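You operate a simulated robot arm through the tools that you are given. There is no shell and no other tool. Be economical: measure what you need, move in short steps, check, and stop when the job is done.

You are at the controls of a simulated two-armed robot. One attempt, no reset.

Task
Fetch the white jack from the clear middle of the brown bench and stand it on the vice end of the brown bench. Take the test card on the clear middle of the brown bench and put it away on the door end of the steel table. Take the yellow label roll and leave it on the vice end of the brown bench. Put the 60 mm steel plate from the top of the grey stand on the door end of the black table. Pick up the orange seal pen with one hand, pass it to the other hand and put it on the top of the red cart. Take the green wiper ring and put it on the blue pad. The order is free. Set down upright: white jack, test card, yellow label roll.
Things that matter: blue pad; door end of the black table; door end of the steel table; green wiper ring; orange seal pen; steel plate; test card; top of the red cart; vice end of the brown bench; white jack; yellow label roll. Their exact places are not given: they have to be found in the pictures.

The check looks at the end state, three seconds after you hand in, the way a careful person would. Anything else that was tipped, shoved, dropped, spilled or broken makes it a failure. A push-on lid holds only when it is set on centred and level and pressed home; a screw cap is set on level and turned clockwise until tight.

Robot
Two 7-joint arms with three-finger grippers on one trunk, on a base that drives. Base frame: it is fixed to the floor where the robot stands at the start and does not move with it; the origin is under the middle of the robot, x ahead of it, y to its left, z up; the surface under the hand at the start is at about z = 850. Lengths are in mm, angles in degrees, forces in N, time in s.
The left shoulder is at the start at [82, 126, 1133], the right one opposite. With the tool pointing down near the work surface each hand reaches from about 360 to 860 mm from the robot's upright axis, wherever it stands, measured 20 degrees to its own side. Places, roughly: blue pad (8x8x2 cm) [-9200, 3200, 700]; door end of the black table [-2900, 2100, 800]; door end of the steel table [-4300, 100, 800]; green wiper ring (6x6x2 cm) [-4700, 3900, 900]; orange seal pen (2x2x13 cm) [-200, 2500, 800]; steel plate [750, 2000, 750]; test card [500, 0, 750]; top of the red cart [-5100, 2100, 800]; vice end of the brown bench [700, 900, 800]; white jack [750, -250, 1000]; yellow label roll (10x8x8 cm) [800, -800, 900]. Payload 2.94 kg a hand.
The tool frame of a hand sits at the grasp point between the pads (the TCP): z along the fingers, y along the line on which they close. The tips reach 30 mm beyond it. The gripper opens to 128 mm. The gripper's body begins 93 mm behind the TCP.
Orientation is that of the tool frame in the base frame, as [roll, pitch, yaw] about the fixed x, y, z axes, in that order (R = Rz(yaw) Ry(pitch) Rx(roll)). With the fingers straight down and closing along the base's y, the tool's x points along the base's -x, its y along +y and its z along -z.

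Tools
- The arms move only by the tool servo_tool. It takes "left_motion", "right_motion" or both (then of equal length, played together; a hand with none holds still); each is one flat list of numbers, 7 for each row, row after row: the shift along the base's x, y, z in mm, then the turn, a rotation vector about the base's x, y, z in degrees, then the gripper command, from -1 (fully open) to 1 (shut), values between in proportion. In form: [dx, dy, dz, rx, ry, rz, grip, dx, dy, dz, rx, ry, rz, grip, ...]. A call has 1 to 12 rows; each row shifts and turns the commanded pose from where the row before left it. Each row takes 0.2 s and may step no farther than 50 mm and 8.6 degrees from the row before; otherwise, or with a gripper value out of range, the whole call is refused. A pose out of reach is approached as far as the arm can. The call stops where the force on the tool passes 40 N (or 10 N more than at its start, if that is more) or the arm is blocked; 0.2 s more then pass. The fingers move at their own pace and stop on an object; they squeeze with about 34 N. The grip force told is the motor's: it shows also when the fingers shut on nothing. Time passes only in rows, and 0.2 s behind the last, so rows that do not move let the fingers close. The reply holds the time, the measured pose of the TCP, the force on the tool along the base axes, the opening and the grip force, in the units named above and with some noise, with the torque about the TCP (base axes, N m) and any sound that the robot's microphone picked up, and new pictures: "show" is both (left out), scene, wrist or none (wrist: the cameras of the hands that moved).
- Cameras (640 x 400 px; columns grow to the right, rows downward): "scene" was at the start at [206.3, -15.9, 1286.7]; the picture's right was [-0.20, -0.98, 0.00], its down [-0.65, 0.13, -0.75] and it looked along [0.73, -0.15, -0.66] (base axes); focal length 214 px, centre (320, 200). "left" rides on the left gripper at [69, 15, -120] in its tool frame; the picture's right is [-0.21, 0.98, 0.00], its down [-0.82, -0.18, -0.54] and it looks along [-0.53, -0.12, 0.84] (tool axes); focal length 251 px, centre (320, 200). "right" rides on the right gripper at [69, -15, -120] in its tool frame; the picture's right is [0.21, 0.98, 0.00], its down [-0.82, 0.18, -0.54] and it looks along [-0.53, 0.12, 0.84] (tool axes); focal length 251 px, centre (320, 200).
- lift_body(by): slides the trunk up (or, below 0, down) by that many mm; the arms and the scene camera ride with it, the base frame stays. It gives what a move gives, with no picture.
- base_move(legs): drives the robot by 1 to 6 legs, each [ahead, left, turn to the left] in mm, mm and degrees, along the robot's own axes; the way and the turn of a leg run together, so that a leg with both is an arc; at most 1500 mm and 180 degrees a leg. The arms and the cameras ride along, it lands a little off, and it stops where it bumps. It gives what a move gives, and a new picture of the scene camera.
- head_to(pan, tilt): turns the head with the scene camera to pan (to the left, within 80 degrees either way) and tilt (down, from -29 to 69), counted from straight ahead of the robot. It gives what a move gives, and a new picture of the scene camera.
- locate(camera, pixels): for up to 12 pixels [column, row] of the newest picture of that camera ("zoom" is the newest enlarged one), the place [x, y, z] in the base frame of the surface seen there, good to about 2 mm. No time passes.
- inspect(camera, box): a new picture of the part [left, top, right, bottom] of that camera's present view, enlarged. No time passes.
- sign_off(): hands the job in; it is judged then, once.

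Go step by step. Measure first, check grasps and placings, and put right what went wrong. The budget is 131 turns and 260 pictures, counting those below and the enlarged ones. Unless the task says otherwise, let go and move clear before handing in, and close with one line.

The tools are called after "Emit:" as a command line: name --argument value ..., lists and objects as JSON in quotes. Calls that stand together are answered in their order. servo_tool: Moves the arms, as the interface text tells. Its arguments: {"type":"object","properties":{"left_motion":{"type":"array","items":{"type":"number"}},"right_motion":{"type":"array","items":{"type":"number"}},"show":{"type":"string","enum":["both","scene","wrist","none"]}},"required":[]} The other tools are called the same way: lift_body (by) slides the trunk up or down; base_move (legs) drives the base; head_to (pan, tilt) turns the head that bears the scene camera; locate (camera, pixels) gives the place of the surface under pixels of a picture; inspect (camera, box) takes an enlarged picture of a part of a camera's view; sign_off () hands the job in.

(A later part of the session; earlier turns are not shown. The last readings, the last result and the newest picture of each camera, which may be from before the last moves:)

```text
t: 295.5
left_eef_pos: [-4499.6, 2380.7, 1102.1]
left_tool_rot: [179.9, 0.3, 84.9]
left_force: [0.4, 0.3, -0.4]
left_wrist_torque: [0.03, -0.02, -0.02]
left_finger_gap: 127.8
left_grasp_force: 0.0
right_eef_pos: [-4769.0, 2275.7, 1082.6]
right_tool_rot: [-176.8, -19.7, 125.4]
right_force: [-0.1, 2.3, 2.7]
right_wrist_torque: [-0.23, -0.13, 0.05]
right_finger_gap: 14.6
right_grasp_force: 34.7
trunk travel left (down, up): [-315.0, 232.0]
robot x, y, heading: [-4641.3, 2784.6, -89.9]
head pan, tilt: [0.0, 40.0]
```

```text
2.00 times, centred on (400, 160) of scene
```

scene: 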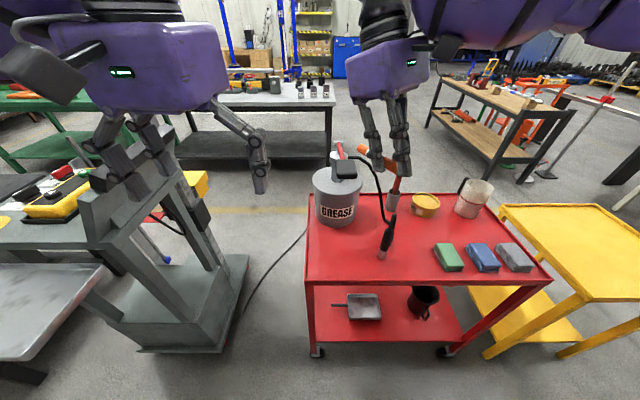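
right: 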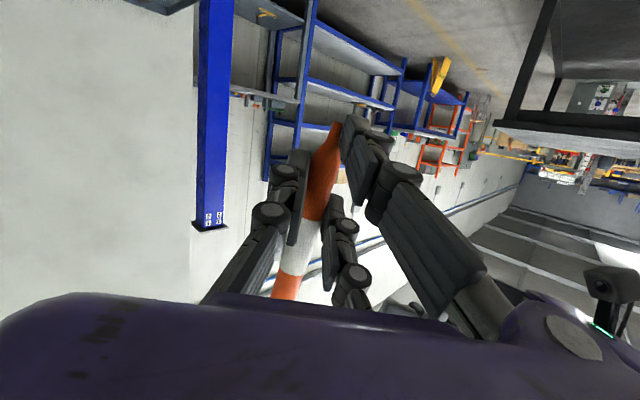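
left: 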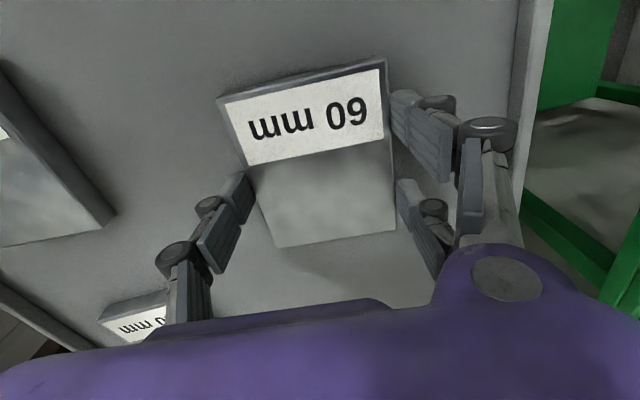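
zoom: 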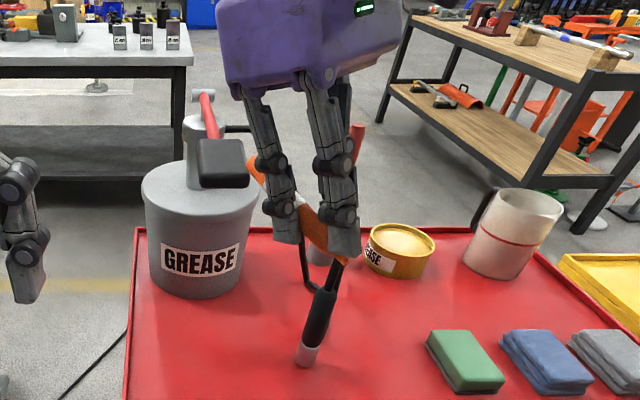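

The cart's left part is blocked by the pump handle and hose. I'll use the free area at x≈-4935, between the gun and the green block: rise clear, then shift right 165.

Emit:
lift_body --by 120

Emit:
base_move --legs '[[0, -170, 0]]'

Emit:
inspect --camera "scene" --box '[220, 100, 520, 300]'

Emit:
inspect --camera "right" --box '[160, 0, 480, 320]'

```text
t: 297.0
left_eef_pos: [-4499.6, 2379.6, 1220.6]
left_tool_rot: [179.9, 0.2, 84.8]
left_force: [0.7, -0.9, -0.2]
left_wrist_torque: [0.01, 0.01, 0.0]
left_finger_gap: 128.1
left_grasp_force: 0.0
right_eef_pos: [-4768.4, 2277.5, 1202.2]
right_tool_rot: [-176.8, -19.6, 125.5]
right_force: [0.0, 0.0, -0.4]
right_wrist_torque: [0.06, 0.02, 0.02]
right_finger_gap: 14.8
right_grasp_force: 34.1
trunk travel left (down, up): [-435.0, 112.0]
robot x, y, heading: [-4639.1, 2785.9, -90.2]
head pan, tilt: [0.0, 40.0]
```

```text
t: 299.1
left_eef_pos: [-4663.8, 2381.1, 1222.6]
left_tool_rot: [179.9, 0.2, 84.9]
left_force: [0.1, 0.3, 0.1]
left_wrist_torque: [-0.01, 0.02, -0.01]
left_finger_gap: 128.1
left_grasp_force: 0.1
right_eef_pos: [-4934.3, 2276.3, 1202.9]
right_tool_rot: [-176.7, -19.5, 125.5]
right_force: [0.2, -0.2, -0.2]
right_wrist_torque: [0.01, 0.0, 0.0]
right_finger_gap: 14.8
right_grasp_force: 34.3
trunk travel left (down, up): [-435.0, 112.0]
robot x, y, heading: [-4802.8, 2782.2, -90.1]
head pan, tilt: [0.0, 40.0]
```

scene: 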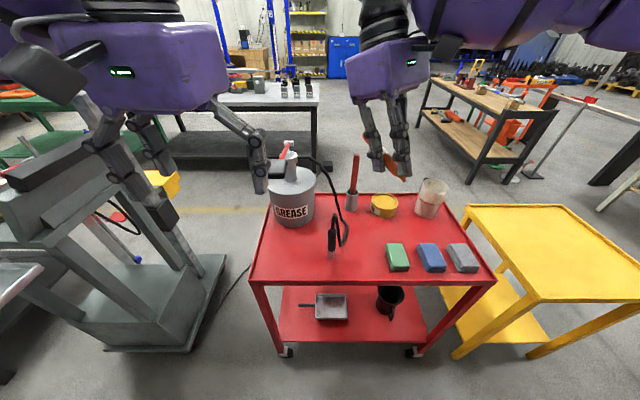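

```text
2.00 times, centred on (370, 200) of scene
```

zoom: 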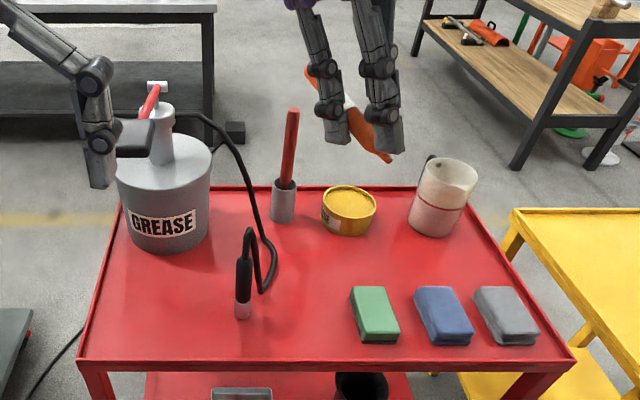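

```text
1.25 times, centred on (320, 160) of right
```

zoom: 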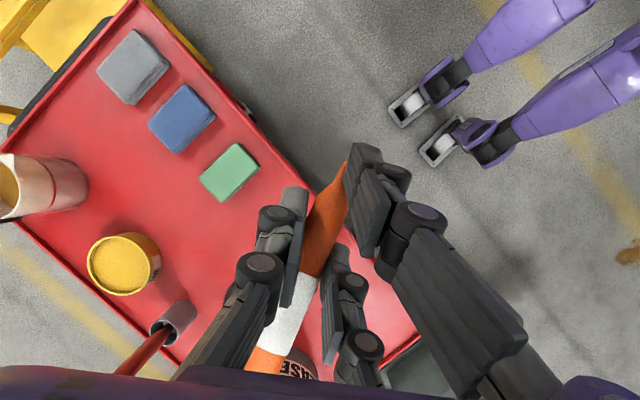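

Emit:
locate --camera "zoom" --pixels '[[340, 175], [330, 200], [318, 235], [292, 310], [270, 355], [215, 195], [260, 150], [100, 245], [330, 135]]'

```text
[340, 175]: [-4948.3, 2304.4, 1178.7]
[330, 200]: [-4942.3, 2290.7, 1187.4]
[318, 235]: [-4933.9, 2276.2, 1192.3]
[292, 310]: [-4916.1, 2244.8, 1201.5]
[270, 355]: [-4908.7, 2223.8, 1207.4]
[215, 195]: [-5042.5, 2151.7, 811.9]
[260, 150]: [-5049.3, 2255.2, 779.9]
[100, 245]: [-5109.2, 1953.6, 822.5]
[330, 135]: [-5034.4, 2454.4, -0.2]
```

The contact tilted the pen 15° (cap end up). I'll move it over the free spot and lower it. Touching the tip down should level it.

Emit:
servo_tool --right_motion '[0, -32, 0, 0, 0, 0, 1, 0, -32, 0, 0, 0, 0, 1]' --show "none"

Emit:
lift_body --by -280

Emit:
inspect --camera "scene" --box '[220, 60, 520, 260]'

```text
t: 299.7
left_eef_pos: [-4664.7, 2379.4, 1221.9]
left_tool_rot: [179.9, 0.2, 85.1]
left_force: [-0.8, -1.2, -0.1]
left_wrist_torque: [-0.03, 0.02, 0.0]
left_finger_gap: 127.9
left_grasp_force: 0.1
right_eef_pos: [-4934.9, 2209.8, 1203.5]
right_tool_rot: [-176.8, -19.6, 125.6]
right_force: [-0.7, -0.5, -0.2]
right_wrist_torque: [0.0, 0.01, 0.02]
right_finger_gap: 14.4
right_grasp_force: 33.7
trunk travel left (down, up): [-435.0, 112.0]
robot x, y, heading: [-4809.7, 2786.5, -89.7]
head pan, tilt: [0.0, 40.0]
```

```text
t: 302.6
left_eef_pos: [-4663.8, 2381.6, 941.2]
left_tool_rot: [179.8, 0.2, 85.1]
left_force: [0.6, -0.2, 0.5]
left_wrist_torque: [-0.03, 0.0, 0.03]
left_finger_gap: 128.0
left_grasp_force: 0.2
right_eef_pos: [-4935.0, 2213.2, 923.3]
right_tool_rot: [-176.6, -19.6, 125.5]
right_force: [0.3, -0.4, 0.1]
right_wrist_torque: [0.0, 0.0, -0.01]
right_finger_gap: 14.2
right_grasp_force: 33.9
trunk travel left (down, up): [-155.0, 392.0]
robot x, y, heading: [-4810.3, 2788.5, -90.1]
head pan, tilt: [0.0, 40.0]
```

```text
2.00 times, centred on (370, 160) of scene
```

zoom: 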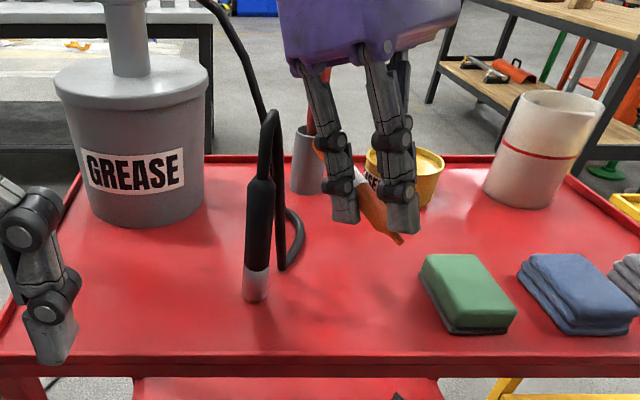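

Clear all around. Descending by arm.

Emit:
servo_tool --right_motion '[0, 0, -20, 0, 0, 0, 1, 0, 0, -20, 0, 0, 0, 1, 0, 0, -20, 0, 0, 0, 1, 0, 0, -20, 0, 0, 0, 1, 0, 0, -15, 0, 0, 0, 1, 0, 0, -6, 0, 0, 0, 1]' --show "scene"

Emit:
inspect --camera "scene" --box '[320, 100, 480, 220]'

```text
t: 303.8
left_eef_pos: [-4665.9, 2379.2, 942.1]
left_tool_rot: [180.0, 0.2, 85.0]
left_force: [-0.4, 0.2, -0.4]
left_wrist_torque: [0.07, -0.03, -0.01]
left_finger_gap: 128.0
left_grasp_force: 0.2
right_eef_pos: [-4933.8, 2212.8, 837.5]
right_tool_rot: [-177.0, -18.4, 125.6]
right_force: [-1.5, 1.5, 17.2]
right_wrist_torque: [-0.53, -1.6, 0.05]
right_finger_gap: 14.3
right_grasp_force: 34.0
trunk travel left (down, up): [-155.0, 392.0]
robot x, y, heading: [-4805.3, 2783.5, -89.9]
head pan, tilt: [0.0, 40.0]
stopped in row 6 (right hand): the force on the tool passed its limit at 45 N (the readings are from after the stop); the commanded pose is now the measured one
```

scene: 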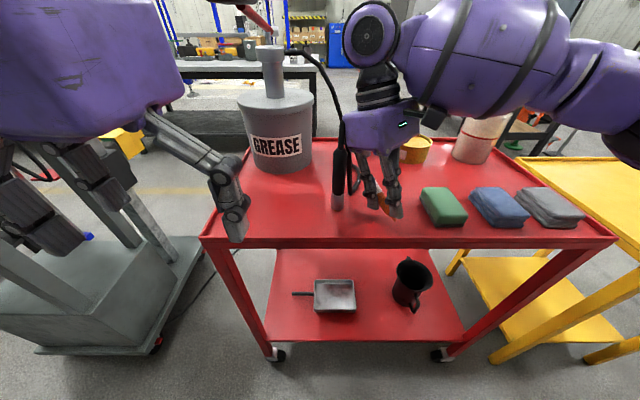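

```text
3.33 times, centred on (400, 160) of scene
```

zoom: 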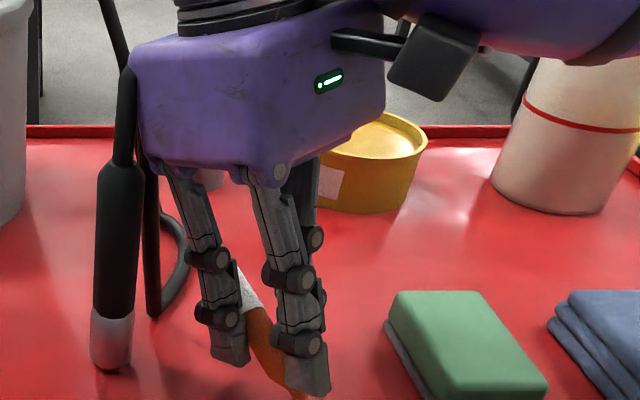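

Emit:
inspect --camera "right" --box '[160, 0, 480, 320]'

Emit:
locate --camera "zoom" --pixels '[[342, 170], [332, 200], [318, 235], [292, 310], [270, 355], [345, 160], [365, 170]]'

```text
1.25 times, centred on (320, 160) of right
```

zoom: 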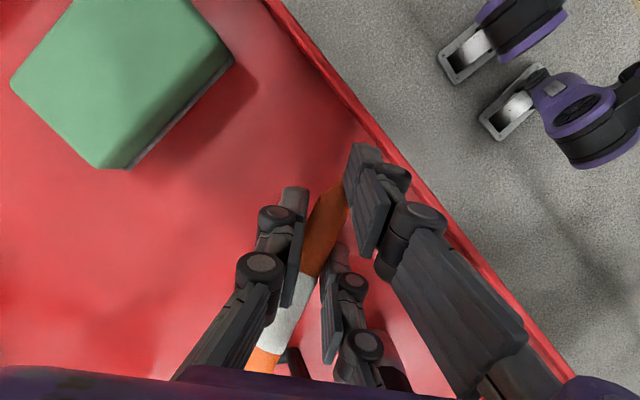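

```text
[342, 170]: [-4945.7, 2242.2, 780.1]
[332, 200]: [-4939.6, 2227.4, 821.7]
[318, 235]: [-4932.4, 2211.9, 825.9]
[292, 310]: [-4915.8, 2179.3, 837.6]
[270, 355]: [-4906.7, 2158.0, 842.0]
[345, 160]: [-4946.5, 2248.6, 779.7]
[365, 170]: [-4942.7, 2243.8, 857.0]
```

The torque says contact is at about (-4840,2182): the hand's body is resting on the upright gun. I'll rise at once and check that gun and the block edges.

Emit:
servo_tool --right_motion '[0, 0, 30, 0, 0, 0, 1, -15, 0, 40, 0, 0, 0, 1, -20, 0, 40, 0, 0, 0, 1, -5, 0, 30, 0, 0, 0, 1]' --show "scene"

Emit:
inspect --camera "scene" --box '[240, 100, 520, 250]'

Emit:
locate --camera "scene" --pixels '[[337, 205], [340, 150], [352, 110], [421, 198], [425, 222], [443, 226], [345, 90], [350, 185]]'

```text
t: 304.8
left_eef_pos: [-4665.6, 2380.5, 941.4]
left_tool_rot: [179.8, 0.2, 85.1]
left_force: [0.1, -0.3, -0.7]
left_wrist_torque: [-0.01, 0.0, 0.02]
left_finger_gap: 127.9
left_grasp_force: 0.0
right_eef_pos: [-4972.3, 2213.6, 974.8]
right_tool_rot: [-176.8, -18.8, 125.5]
right_force: [0.4, 0.0, -0.5]
right_wrist_torque: [-0.02, 0.04, 0.03]
right_finger_gap: 14.5
right_grasp_force: 34.3
trunk travel left (down, up): [-155.0, 392.0]
robot x, y, heading: [-4810.5, 2787.0, -89.9]
head pan, tilt: [0.0, 40.0]
```

scene: 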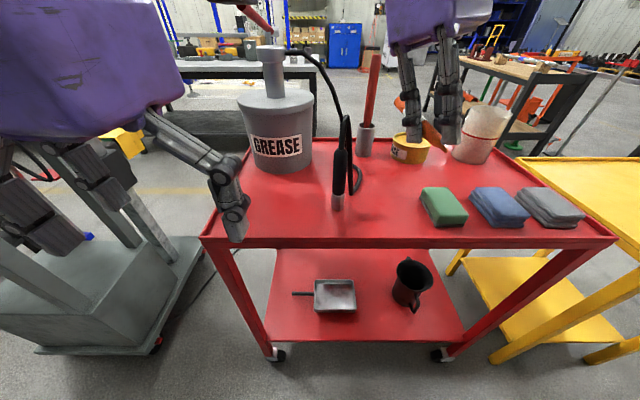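

```text
2.29 times, centred on (380, 175) of scene
```

zoom: 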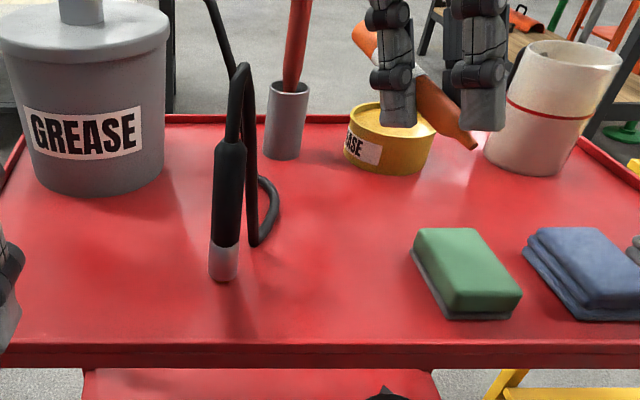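

```text
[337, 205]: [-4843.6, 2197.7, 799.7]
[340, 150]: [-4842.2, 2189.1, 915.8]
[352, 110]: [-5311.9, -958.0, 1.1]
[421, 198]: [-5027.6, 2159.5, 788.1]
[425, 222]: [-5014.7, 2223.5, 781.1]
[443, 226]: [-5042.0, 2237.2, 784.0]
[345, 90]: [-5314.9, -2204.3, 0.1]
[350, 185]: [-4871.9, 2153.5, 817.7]
```

The gun is undisturbed. At x -4972 the hand clears both the gun and the green block (edge x≈-5016). Descending again.

Emit:
servo_tool --right_motion '[0, 3, -30, 0, 0, 0, 1, 0, 2, -30, 0, 0, 0, 1, 0, 0, -30, 0, 0, 0, 1, 0, 0, -25, 0, 0, 0, 1, 0, 0, -15, 0, 0, 0, 1, 0, 0, -10, 0, 0, 0, 1]' --show "wrist"

Emit:
inspect --camera "scene" --box '[320, 120, 480, 240]'

```text
t: 306.2
left_eef_pos: [-4665.5, 2380.0, 941.2]
left_tool_rot: [179.9, 0.2, 85.0]
left_force: [-0.1, 0.0, -0.1]
left_wrist_torque: [0.0, -0.02, 0.01]
left_finger_gap: 128.2
left_grasp_force: 0.1
right_eef_pos: [-4972.6, 2218.3, 834.8]
right_tool_rot: [-176.8, -18.7, 125.5]
right_force: [-0.2, 0.4, -0.9]
right_wrist_torque: [0.02, -0.03, 0.0]
right_finger_gap: 14.4
right_grasp_force: 34.0
trunk travel left (down, up): [-155.0, 392.0]
robot x, y, heading: [-4808.7, 2788.4, -89.8]
head pan, tilt: [0.0, 40.0]
```

right: 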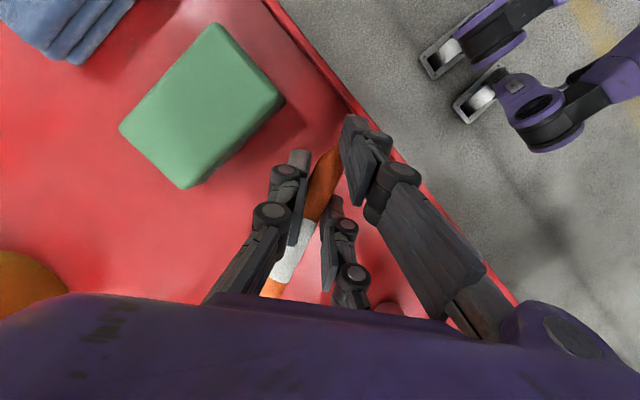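

```text
3.33 times, centred on (400, 180) of scene
```

zoom: 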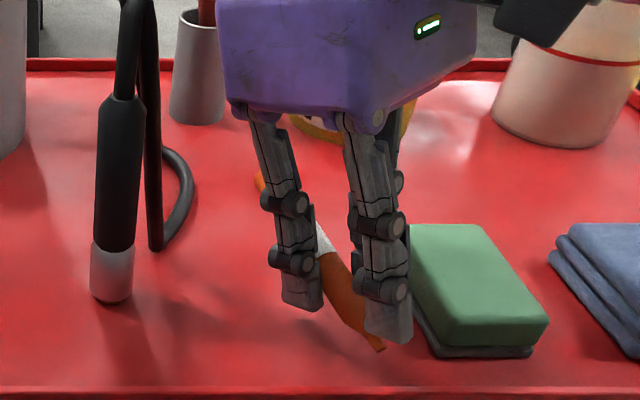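

Emit:
servo_tool --right_motion '[0, 0, -6, 0, 0, 0, 1, 0, 0, -5, 0, 0, 0, 1, 0, 0, -4, 0, 0, 0, 1, 0, 0, -4, 0, 0, 0, 1]' --show "none"

Emit:
inspect --camera "scene" --box '[340, 150, 460, 240]'

```text
t: 307.2
left_eef_pos: [-4666.3, 2381.5, 942.5]
left_tool_rot: [179.8, 0.3, 85.0]
left_force: [0.0, 0.3, -0.7]
left_wrist_torque: [0.0, 0.03, -0.01]
left_finger_gap: 128.2
left_grasp_force: 0.0
right_eef_pos: [-4973.2, 2218.7, 818.0]
right_tool_rot: [-176.7, -18.3, 125.4]
right_force: [-3.3, -2.8, 24.8]
right_wrist_torque: [-0.46, -0.5, -0.12]
right_finger_gap: 14.1
right_grasp_force: 33.8
trunk travel left (down, up): [-155.0, 392.0]
robot x, y, heading: [-4809.2, 2786.4, -89.7]
head pan, tilt: [0.0, 40.0]
```

```text
4.44 times, centred on (400, 195) of scene
```

zoom: 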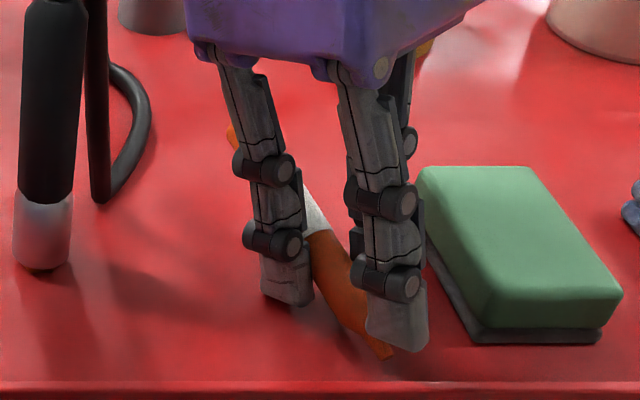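

The cap-side finger touches the cart top and the tip is nearly down. I'll release gently with a small opening, then rise.

Emit:
servo_tool --right_motion '[0, 0, 0.5, 0, 0, 0, 0.75, 0, 0, 0, 0, 0, 0, 0.7, 0, 0, 0, 0, 0, 0, 0.6, 0, 0, 0, 0, 0, 0, 0.45, 0, 0, 0, 0, 0, 0, 0.35, 0, 0, 0, 0, 0, 0, 0.35]' --show "wrist"

Emit:
servo_tool --right_motion '[0, 0, 30, 0, 0, 0, 0.35, 0, 0, 40, 0, 0, 0, 0.35, 0, 0, 40, 0, 0, 0, 0.35, 0, 0, 40, 0, 0, 0, 0.35, 0, 20, 40, 0, 0, 0, 0.35]' --show "scene"

Emit:
inspect --camera "scene" --box '[320, 120, 480, 240]'

```text
t: 308.6
left_eef_pos: [-4665.8, 2380.5, 942.4]
left_tool_rot: [179.9, 0.1, 85.0]
left_force: [-0.3, 0.9, 0.2]
left_wrist_torque: [0.0, 0.0, -0.01]
left_finger_gap: 128.2
left_grasp_force: 0.1
right_eef_pos: [-4973.2, 2217.2, 815.9]
right_tool_rot: [-176.7, -18.7, 125.5]
right_force: [0.4, -0.3, 2.6]
right_wrist_torque: [-0.05, -0.03, 0.0]
right_finger_gap: 45.0
right_grasp_force: 0.0
trunk travel left (down, up): [-155.0, 392.0]
robot x, y, heading: [-4810.3, 2787.6, -89.9]
head pan, tilt: [0.0, 40.0]
```

right: 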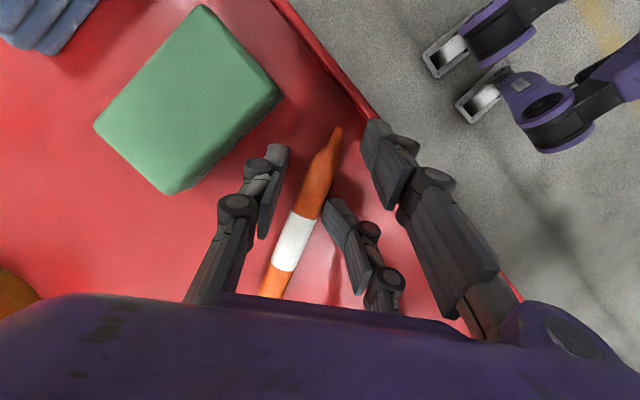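

```text
t: 309.8
left_eef_pos: [-4666.4, 2380.2, 941.9]
left_tool_rot: [179.9, 0.2, 85.1]
left_force: [-0.4, 0.1, 0.5]
left_wrist_torque: [-0.01, -0.01, 0.01]
left_finger_gap: 128.1
left_grasp_force: 0.1
right_eef_pos: [-4965.9, 2237.3, 992.9]
right_tool_rot: [-176.9, -18.5, 125.4]
right_force: [-0.1, -0.2, 0.0]
right_wrist_torque: [0.0, -0.02, 0.01]
right_finger_gap: 41.6
right_grasp_force: 0.2
right hand out of reach, approached as far as the arm can: row 5
trunk travel left (down, up): [-155.0, 392.0]
robot x, y, heading: [-4812.6, 2784.8, -90.0]
head pan, tilt: [0.0, 40.0]
```

scene: 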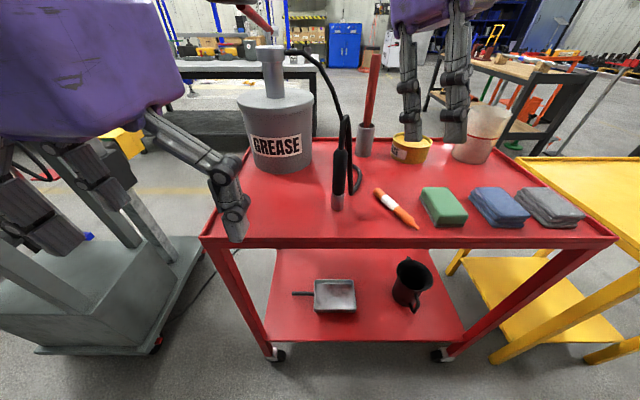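

```text
3.33 times, centred on (400, 180) of scene
```

zoom: 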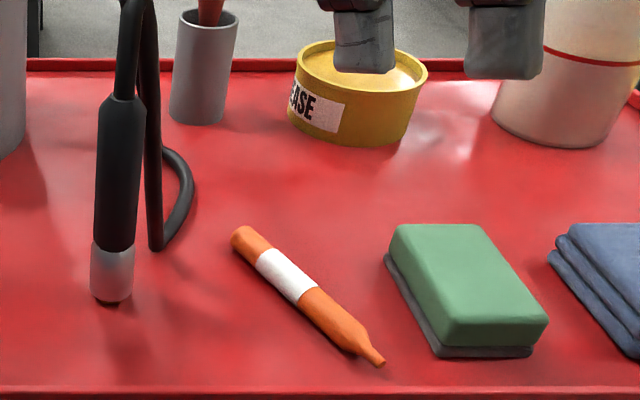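

The pen lies on top of the red cart. Next the green ring on the bench behind me: raise, back off and turn around.

Emit:
lift_body --by 250

Emit:
base_move --legs '[[-150, 0, 0], [0, 0, 180]]'

Emit:
head_to --pan 0 --tilt 35

```text
t: 312.4
left_eef_pos: [-4666.5, 2380.9, 1191.8]
left_tool_rot: [179.8, 0.2, 85.0]
left_force: [0.1, -0.4, 0.1]
left_wrist_torque: [0.0, 0.03, -0.02]
left_finger_gap: 128.0
left_grasp_force: 0.1
right_eef_pos: [-4968.4, 2234.6, 1241.2]
right_tool_rot: [-177.0, -18.7, 125.5]
right_force: [0.5, -0.3, -1.0]
right_wrist_torque: [-0.01, -0.01, 0.0]
right_finger_gap: 41.4
right_grasp_force: 0.1
trunk travel left (down, up): [-405.0, 142.0]
robot x, y, heading: [-4808.5, 2785.3, -89.9]
head pan, tilt: [0.0, 40.0]
```

```text
t: 321.3
left_eef_pos: [-4978.4, 3329.2, 1191.4]
left_tool_rot: [179.8, 0.2, -91.4]
left_force: [0.3, 0.1, 0.2]
left_wrist_torque: [0.01, 0.01, 0.0]
left_finger_gap: 128.1
left_grasp_force: 0.1
right_eef_pos: [-4684.5, 3491.7, 1242.8]
right_tool_rot: [-176.7, -18.7, -50.9]
right_force: [1.4, 0.5, 0.5]
right_wrist_torque: [0.02, -0.04, -0.03]
right_finger_gap: 41.7
right_grasp_force: 0.1
trunk travel left (down, up): [-405.0, 142.0]
robot x, y, heading: [-4806.9, 2935.6, 93.7]
head pan, tilt: [0.0, 40.0]
```

scene: 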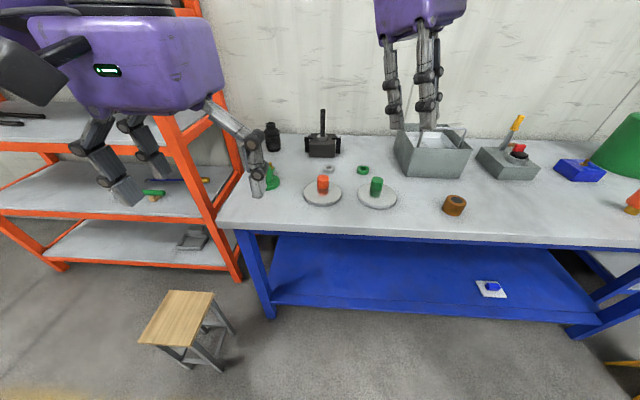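

```text
t: 321.9
left_eef_pos: [-4976.4, 3329.4, 1190.5]
left_tool_rot: [179.9, 0.2, -91.4]
left_force: [0.7, 1.3, 0.2]
left_wrist_torque: [-0.02, 0.0, 0.03]
left_finger_gap: 128.0
left_grasp_force: 0.2
right_eef_pos: [-4685.0, 3491.6, 1241.2]
right_tool_rot: [-176.8, -18.8, -50.8]
right_force: [0.2, -0.1, -0.3]
right_wrist_torque: [0.02, 0.01, -0.02]
right_finger_gap: 41.4
right_grasp_force: 0.0
trunk travel left (down, up): [-405.0, 142.0]
robot x, y, heading: [-4811.0, 2934.2, 93.6]
head pan, tilt: [0.0, 35.0]
```

scene: 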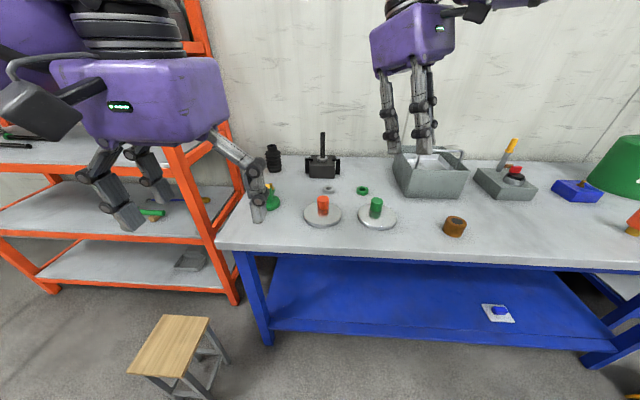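

A small green ring lies at (362,190). I'll look closely.

Emit:
inspect --camera "scene" --box '[290, 150, 410, 230]'

Emit:
locate --camera "zoom" --pixels '[[385, 217], [385, 205], [358, 215], [412, 215], [385, 232], [245, 335], [460, 335], [210, 215], [100, 180], [560, 280], [385, 190]]'

Emit:
locate --camera "scene" --pixels '[[362, 240], [320, 250], [217, 245], [200, 330], [390, 185], [270, 205]]'

```text
5.00 times, centred on (350, 190) of scene
```

zoom: 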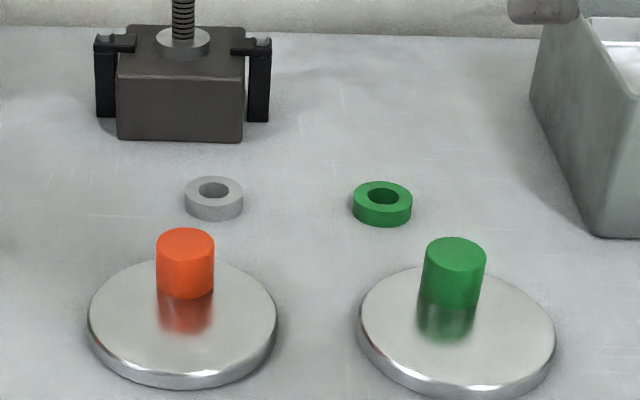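

```text
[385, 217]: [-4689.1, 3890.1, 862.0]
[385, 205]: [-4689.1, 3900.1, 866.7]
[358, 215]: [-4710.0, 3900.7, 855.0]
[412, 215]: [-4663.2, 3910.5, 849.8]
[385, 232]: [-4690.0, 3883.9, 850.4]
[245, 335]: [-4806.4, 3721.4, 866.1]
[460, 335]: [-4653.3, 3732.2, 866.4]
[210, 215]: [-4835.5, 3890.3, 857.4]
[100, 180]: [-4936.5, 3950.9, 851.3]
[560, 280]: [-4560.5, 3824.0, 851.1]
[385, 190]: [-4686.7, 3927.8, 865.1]
```

```text
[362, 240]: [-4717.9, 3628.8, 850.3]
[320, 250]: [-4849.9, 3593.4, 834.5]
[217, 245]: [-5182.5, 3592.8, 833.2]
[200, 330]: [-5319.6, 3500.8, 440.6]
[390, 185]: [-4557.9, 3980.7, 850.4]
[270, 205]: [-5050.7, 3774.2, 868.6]
```

The green ring is at (-4688,3910), z 850–866, about 50 mm across. I'll move so the left hand can reach it, with the right hand pulled back.

Emit:
servo_tool --right_motion '[0, -40, 10, 0, 0, 0, -0.2, 0, -40, 10, 0, 0, 0, -0.2, 0, -40, 10, 0, 0, 0, -0.2, 0, -40, 10, 0, 0, 0, -0.2]' --show "none"

Emit:
base_move --legs '[[0, 0, -3.5], [290, -270, 0]]'

```text
t: 322.9
left_eef_pos: [-4977.1, 3328.3, 1191.0]
left_tool_rot: [180.0, 0.3, -91.3]
left_force: [-0.4, -0.2, -0.5]
left_wrist_torque: [0.05, 0.01, -0.01]
left_finger_gap: 127.8
left_grasp_force: 0.1
right_eef_pos: [-4686.0, 3330.6, 1280.8]
right_tool_rot: [-176.8, -18.6, -50.9]
right_force: [-0.4, -0.5, 1.0]
right_wrist_torque: [0.02, 0.03, -0.03]
right_finger_gap: 76.9
right_grasp_force: 0.2
trunk travel left (down, up): [-405.0, 142.0]
robot x, y, heading: [-4810.2, 2932.1, 93.5]
head pan, tilt: [0.0, 35.0]
```

```text
t: 326.3
left_eef_pos: [-4689.5, 3633.4, 1191.0]
left_tool_rot: [179.9, 0.1, -94.6]
left_force: [0.8, 0.4, -0.9]
left_wrist_torque: [-0.02, -0.01, -0.01]
left_finger_gap: 128.1
left_grasp_force: 0.2
right_eef_pos: [-4399.1, 3619.2, 1279.0]
right_tool_rot: [-176.8, -18.8, -54.2]
right_force: [-0.2, 0.3, 0.0]
right_wrist_torque: [-0.02, 0.01, 0.02]
right_finger_gap: 76.8
right_grasp_force: 0.0
trunk travel left (down, up): [-405.0, 142.0]
robot x, y, heading: [-4542.4, 3231.2, 90.5]
head pan, tilt: [0.0, 35.0]
```

scene: 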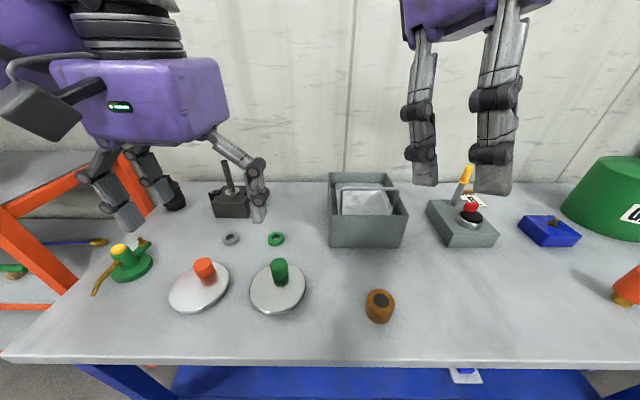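

Emit:
servo_tool --left_motion '[0, 39.5, -30, 0, 0, 0, -1, 0, 39.5, -30, 0, 0, 0, -1, 0, 39.5, -30, 0, 0, 0, -1, 0, 39.5, -30, 0, 0, 0, -1, 0, 39.5, -30, 0, 0, 0, -1, 0, 39.5, -30, 0, 0, 0, -1, 1, 39.5, -30, 0, 0, 0, -1]' --show "wrist"

```text
t: 327.9
left_eef_pos: [-4691.0, 3908.9, 979.4]
left_tool_rot: [179.9, 0.2, -94.6]
left_force: [-0.1, -0.1, 0.1]
left_wrist_torque: [-0.01, -0.01, 0.0]
left_finger_gap: 127.9
left_grasp_force: 0.0
right_eef_pos: [-4396.9, 3622.8, 1278.3]
right_tool_rot: [-176.9, -18.7, -54.1]
right_force: [0.1, 0.8, -0.3]
right_wrist_torque: [-0.03, -0.02, 0.0]
right_finger_gap: 76.8
right_grasp_force: 0.0
trunk travel left (down, up): [-405.0, 142.0]
robot x, y, heading: [-4542.4, 3231.3, 90.6]
head pan, tilt: [0.0, 35.0]
```

left: 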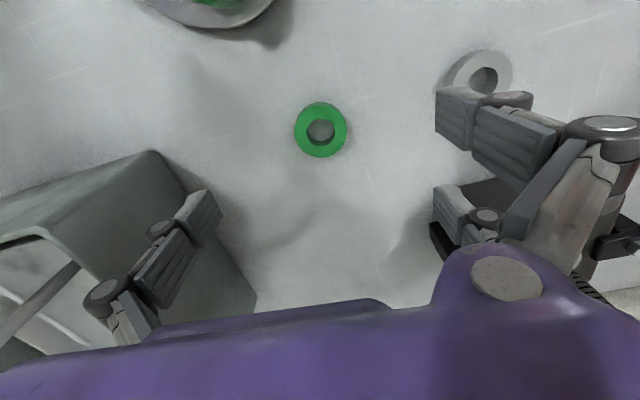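

Emit:
locate --camera "left" --pixels '[[297, 130], [345, 130], [321, 106], [321, 154], [160, 155], [250, 290], [470, 95], [510, 75], [435, 225]]'

```text
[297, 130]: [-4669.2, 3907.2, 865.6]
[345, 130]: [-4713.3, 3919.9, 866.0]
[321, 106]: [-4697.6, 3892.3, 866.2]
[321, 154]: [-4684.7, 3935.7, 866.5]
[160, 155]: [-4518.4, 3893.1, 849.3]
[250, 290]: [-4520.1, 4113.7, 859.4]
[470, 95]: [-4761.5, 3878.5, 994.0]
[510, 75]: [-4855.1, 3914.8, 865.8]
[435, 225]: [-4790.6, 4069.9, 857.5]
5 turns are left
```

Only a few turns remain, so I'll batch. The ring's centre is (-4691,3914): grip it, lift, back out, turn west, drive to about 850 mm short of the blue pad, and look down at it.

Emit:
servo_tool --left_motion '[0, 5, -20, 0, 0, 0, -0.4, 0, 0, -30, 0, 0, 0, -0.4, 0, 0, -30, 0, 0, 0, -0.4, 0, 0, -17, 0, 0, 0, -0.4, 0, 0, 0, 0, 0, 0, 0.3, 0, 0, 0, 0, 0, 0, 1, 0, 0, 0, 0, 0, 0, 1, 0, 0, 20, 0, 0, 0, 1, 0, 0, 40, 0, 0, 0, 1, 0, 0, 40, 0, 0, 0, 1, 0, 0, 40, 0, 0, 0, 1]' --show "wrist"

Emit:
servo_tool --left_motion '[0, -45, 15, 0, 0, 0, 1, 0, -45, 15, 0, 0, 0, 1, 0, -45, 15, 0, 0, 0, 1, 0, -45, 15, 0, 0, 0, 1, 0, -45, 15, 0, 0, 0, 1, 0, -40, 15, 0, 0, 0, 1]' --show "none"

Emit:
base_move --legs '[[-280, 0, 0], [0, 0, 89.4], [1500, 0, 0], [1500, 0, 0], [808, -249, 0]]'

Emit:
head_to --pan 0 --tilt 45

Emit:
locate --camera "scene" --pixels '[[280, 160], [320, 160], [360, 160], [280, 200], [320, 200], [360, 200], [280, 240], [320, 240], [360, 240], [200, 200], [440, 200], [320, 120]]'

Emit:
inspect --camera "scene" --box '[220, 100, 420, 300]'

Emit:
inspect --camera "left" --box '[0, 0, 640, 400]'

```text
t: 330.3
left_eef_pos: [-4687.8, 3914.1, 1024.7]
left_tool_rot: [179.9, 0.3, -94.6]
left_force: [0.3, 0.2, -0.6]
left_wrist_torque: [0.03, -0.03, 0.01]
left_finger_gap: 45.6
left_grasp_force: 33.8
right_eef_pos: [-4398.3, 3619.9, 1280.0]
right_tool_rot: [-176.8, -18.7, -54.1]
right_force: [0.5, -0.1, 0.6]
right_wrist_torque: [0.01, -0.02, -0.05]
right_finger_gap: 76.6
right_grasp_force: 0.1
trunk travel left (down, up): [-405.0, 142.0]
robot x, y, heading: [-4544.5, 3228.3, 90.4]
head pan, tilt: [0.0, 35.0]
```

left: 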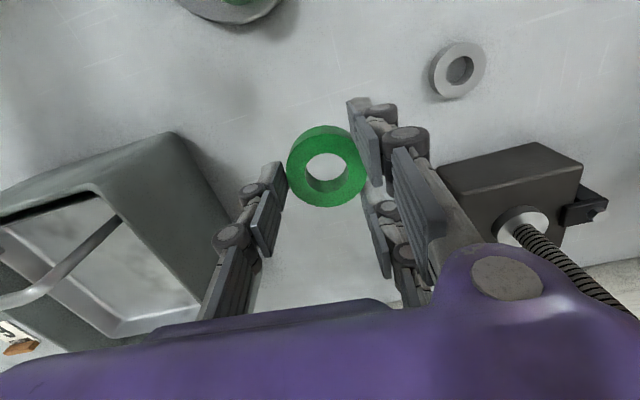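

```text
t: 331.7
left_eef_pos: [-4687.7, 3648.7, 1117.7]
left_tool_rot: [179.9, 0.2, -94.5]
left_force: [-0.3, -0.1, 0.4]
left_wrist_torque: [0.01, -0.01, 0.02]
left_finger_gap: 45.5
left_grasp_force: 33.9
right_eef_pos: [-4398.1, 3619.5, 1280.5]
right_tool_rot: [-176.8, -18.6, -54.0]
right_force: [-0.8, 0.3, -0.2]
right_wrist_torque: [0.01, -0.01, -0.04]
right_finger_gap: 76.9
right_grasp_force: 0.1
trunk travel left (down, up): [-405.0, 142.0]
robot x, y, heading: [-4541.5, 3236.2, 90.5]
head pan, tilt: [0.0, 35.0]
```

```text
t: 355.3
left_eef_pos: [-8694.1, 3220.3, 1118.5]
left_tool_rot: [179.9, 0.2, -7.6]
left_force: [-0.3, 0.2, -0.9]
left_wrist_torque: [-0.01, -0.04, 0.03]
left_finger_gap: 45.3
left_grasp_force: 33.8
right_eef_pos: [-8648.9, 3507.0, 1280.0]
right_tool_rot: [-176.8, -18.7, 32.9]
right_force: [0.7, -0.6, 0.0]
right_wrist_torque: [0.0, 0.0, -0.01]
right_finger_gap: 76.7
right_grasp_force: 0.0
trunk travel left (down, up): [-405.0, 142.0]
robot x, y, heading: [-8264.6, 3339.9, 177.1]
head pan, tilt: [0.0, 35.0]
```

scene: 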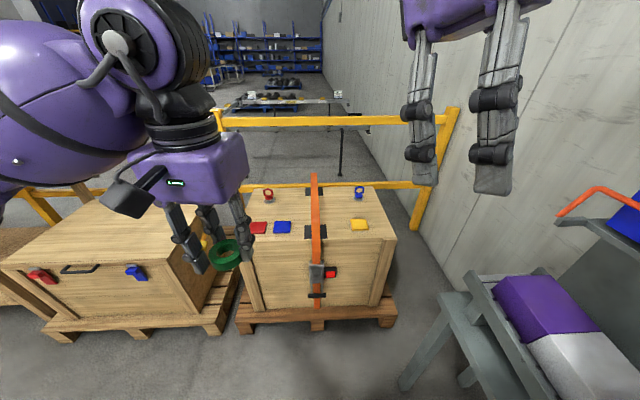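

```text
t: 356.0
left_eef_pos: [-8695.2, 3222.5, 1116.2]
left_tool_rot: [179.9, 0.1, -7.6]
left_force: [-0.1, 0.0, -1.3]
left_wrist_torque: [-0.02, -0.01, 0.0]
left_finger_gap: 45.4
left_grasp_force: 34.2
right_eef_pos: [-8648.8, 3509.5, 1279.3]
right_tool_rot: [-176.8, -18.7, 33.0]
right_force: [-0.9, 0.0, 0.2]
right_wrist_torque: [-0.04, 0.02, 0.0]
right_finger_gap: 76.5
right_grasp_force: 0.0
trunk travel left (down, up): [-405.0, 142.0]
robot x, y, heading: [-8266.3, 3344.6, 177.3]
head pan, tilt: [0.0, 45.0]
```

scene: 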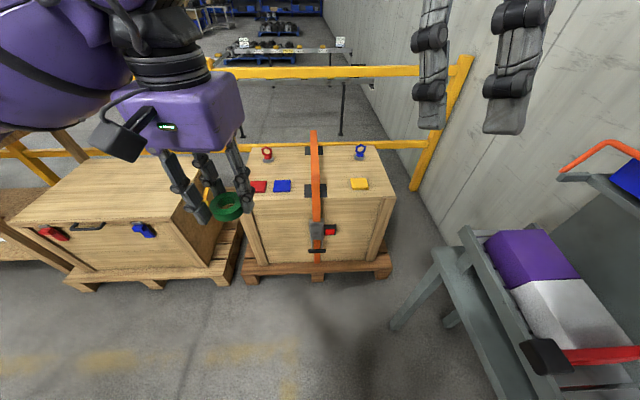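

```text
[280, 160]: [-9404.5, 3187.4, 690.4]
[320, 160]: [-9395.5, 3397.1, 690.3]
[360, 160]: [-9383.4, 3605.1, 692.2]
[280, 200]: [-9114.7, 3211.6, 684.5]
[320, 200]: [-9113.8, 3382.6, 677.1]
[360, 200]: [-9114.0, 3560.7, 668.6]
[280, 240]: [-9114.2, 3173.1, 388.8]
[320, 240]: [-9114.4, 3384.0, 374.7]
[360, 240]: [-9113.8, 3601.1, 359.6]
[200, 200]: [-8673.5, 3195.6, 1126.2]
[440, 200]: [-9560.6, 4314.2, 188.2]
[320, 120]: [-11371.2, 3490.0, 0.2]
```

```text
2.00 times, centred on (320, 200) of scene
```

zoom: 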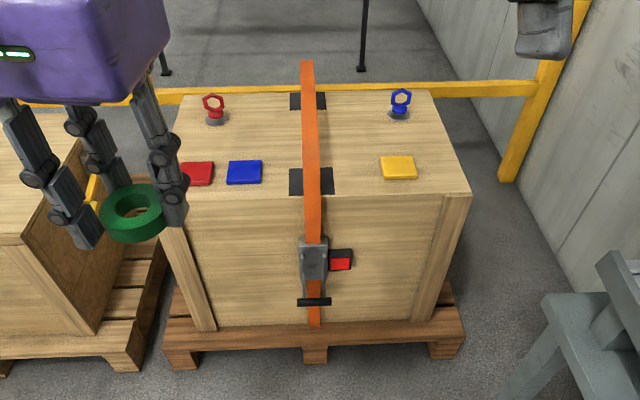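

```text
1.00 times, centred on (320, 200) of left (not enlarged: the box is as wide or as high as the picture)
4 turns are left
```

zoom: 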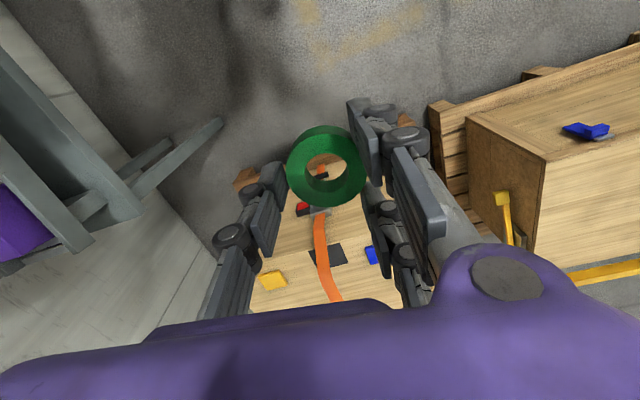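

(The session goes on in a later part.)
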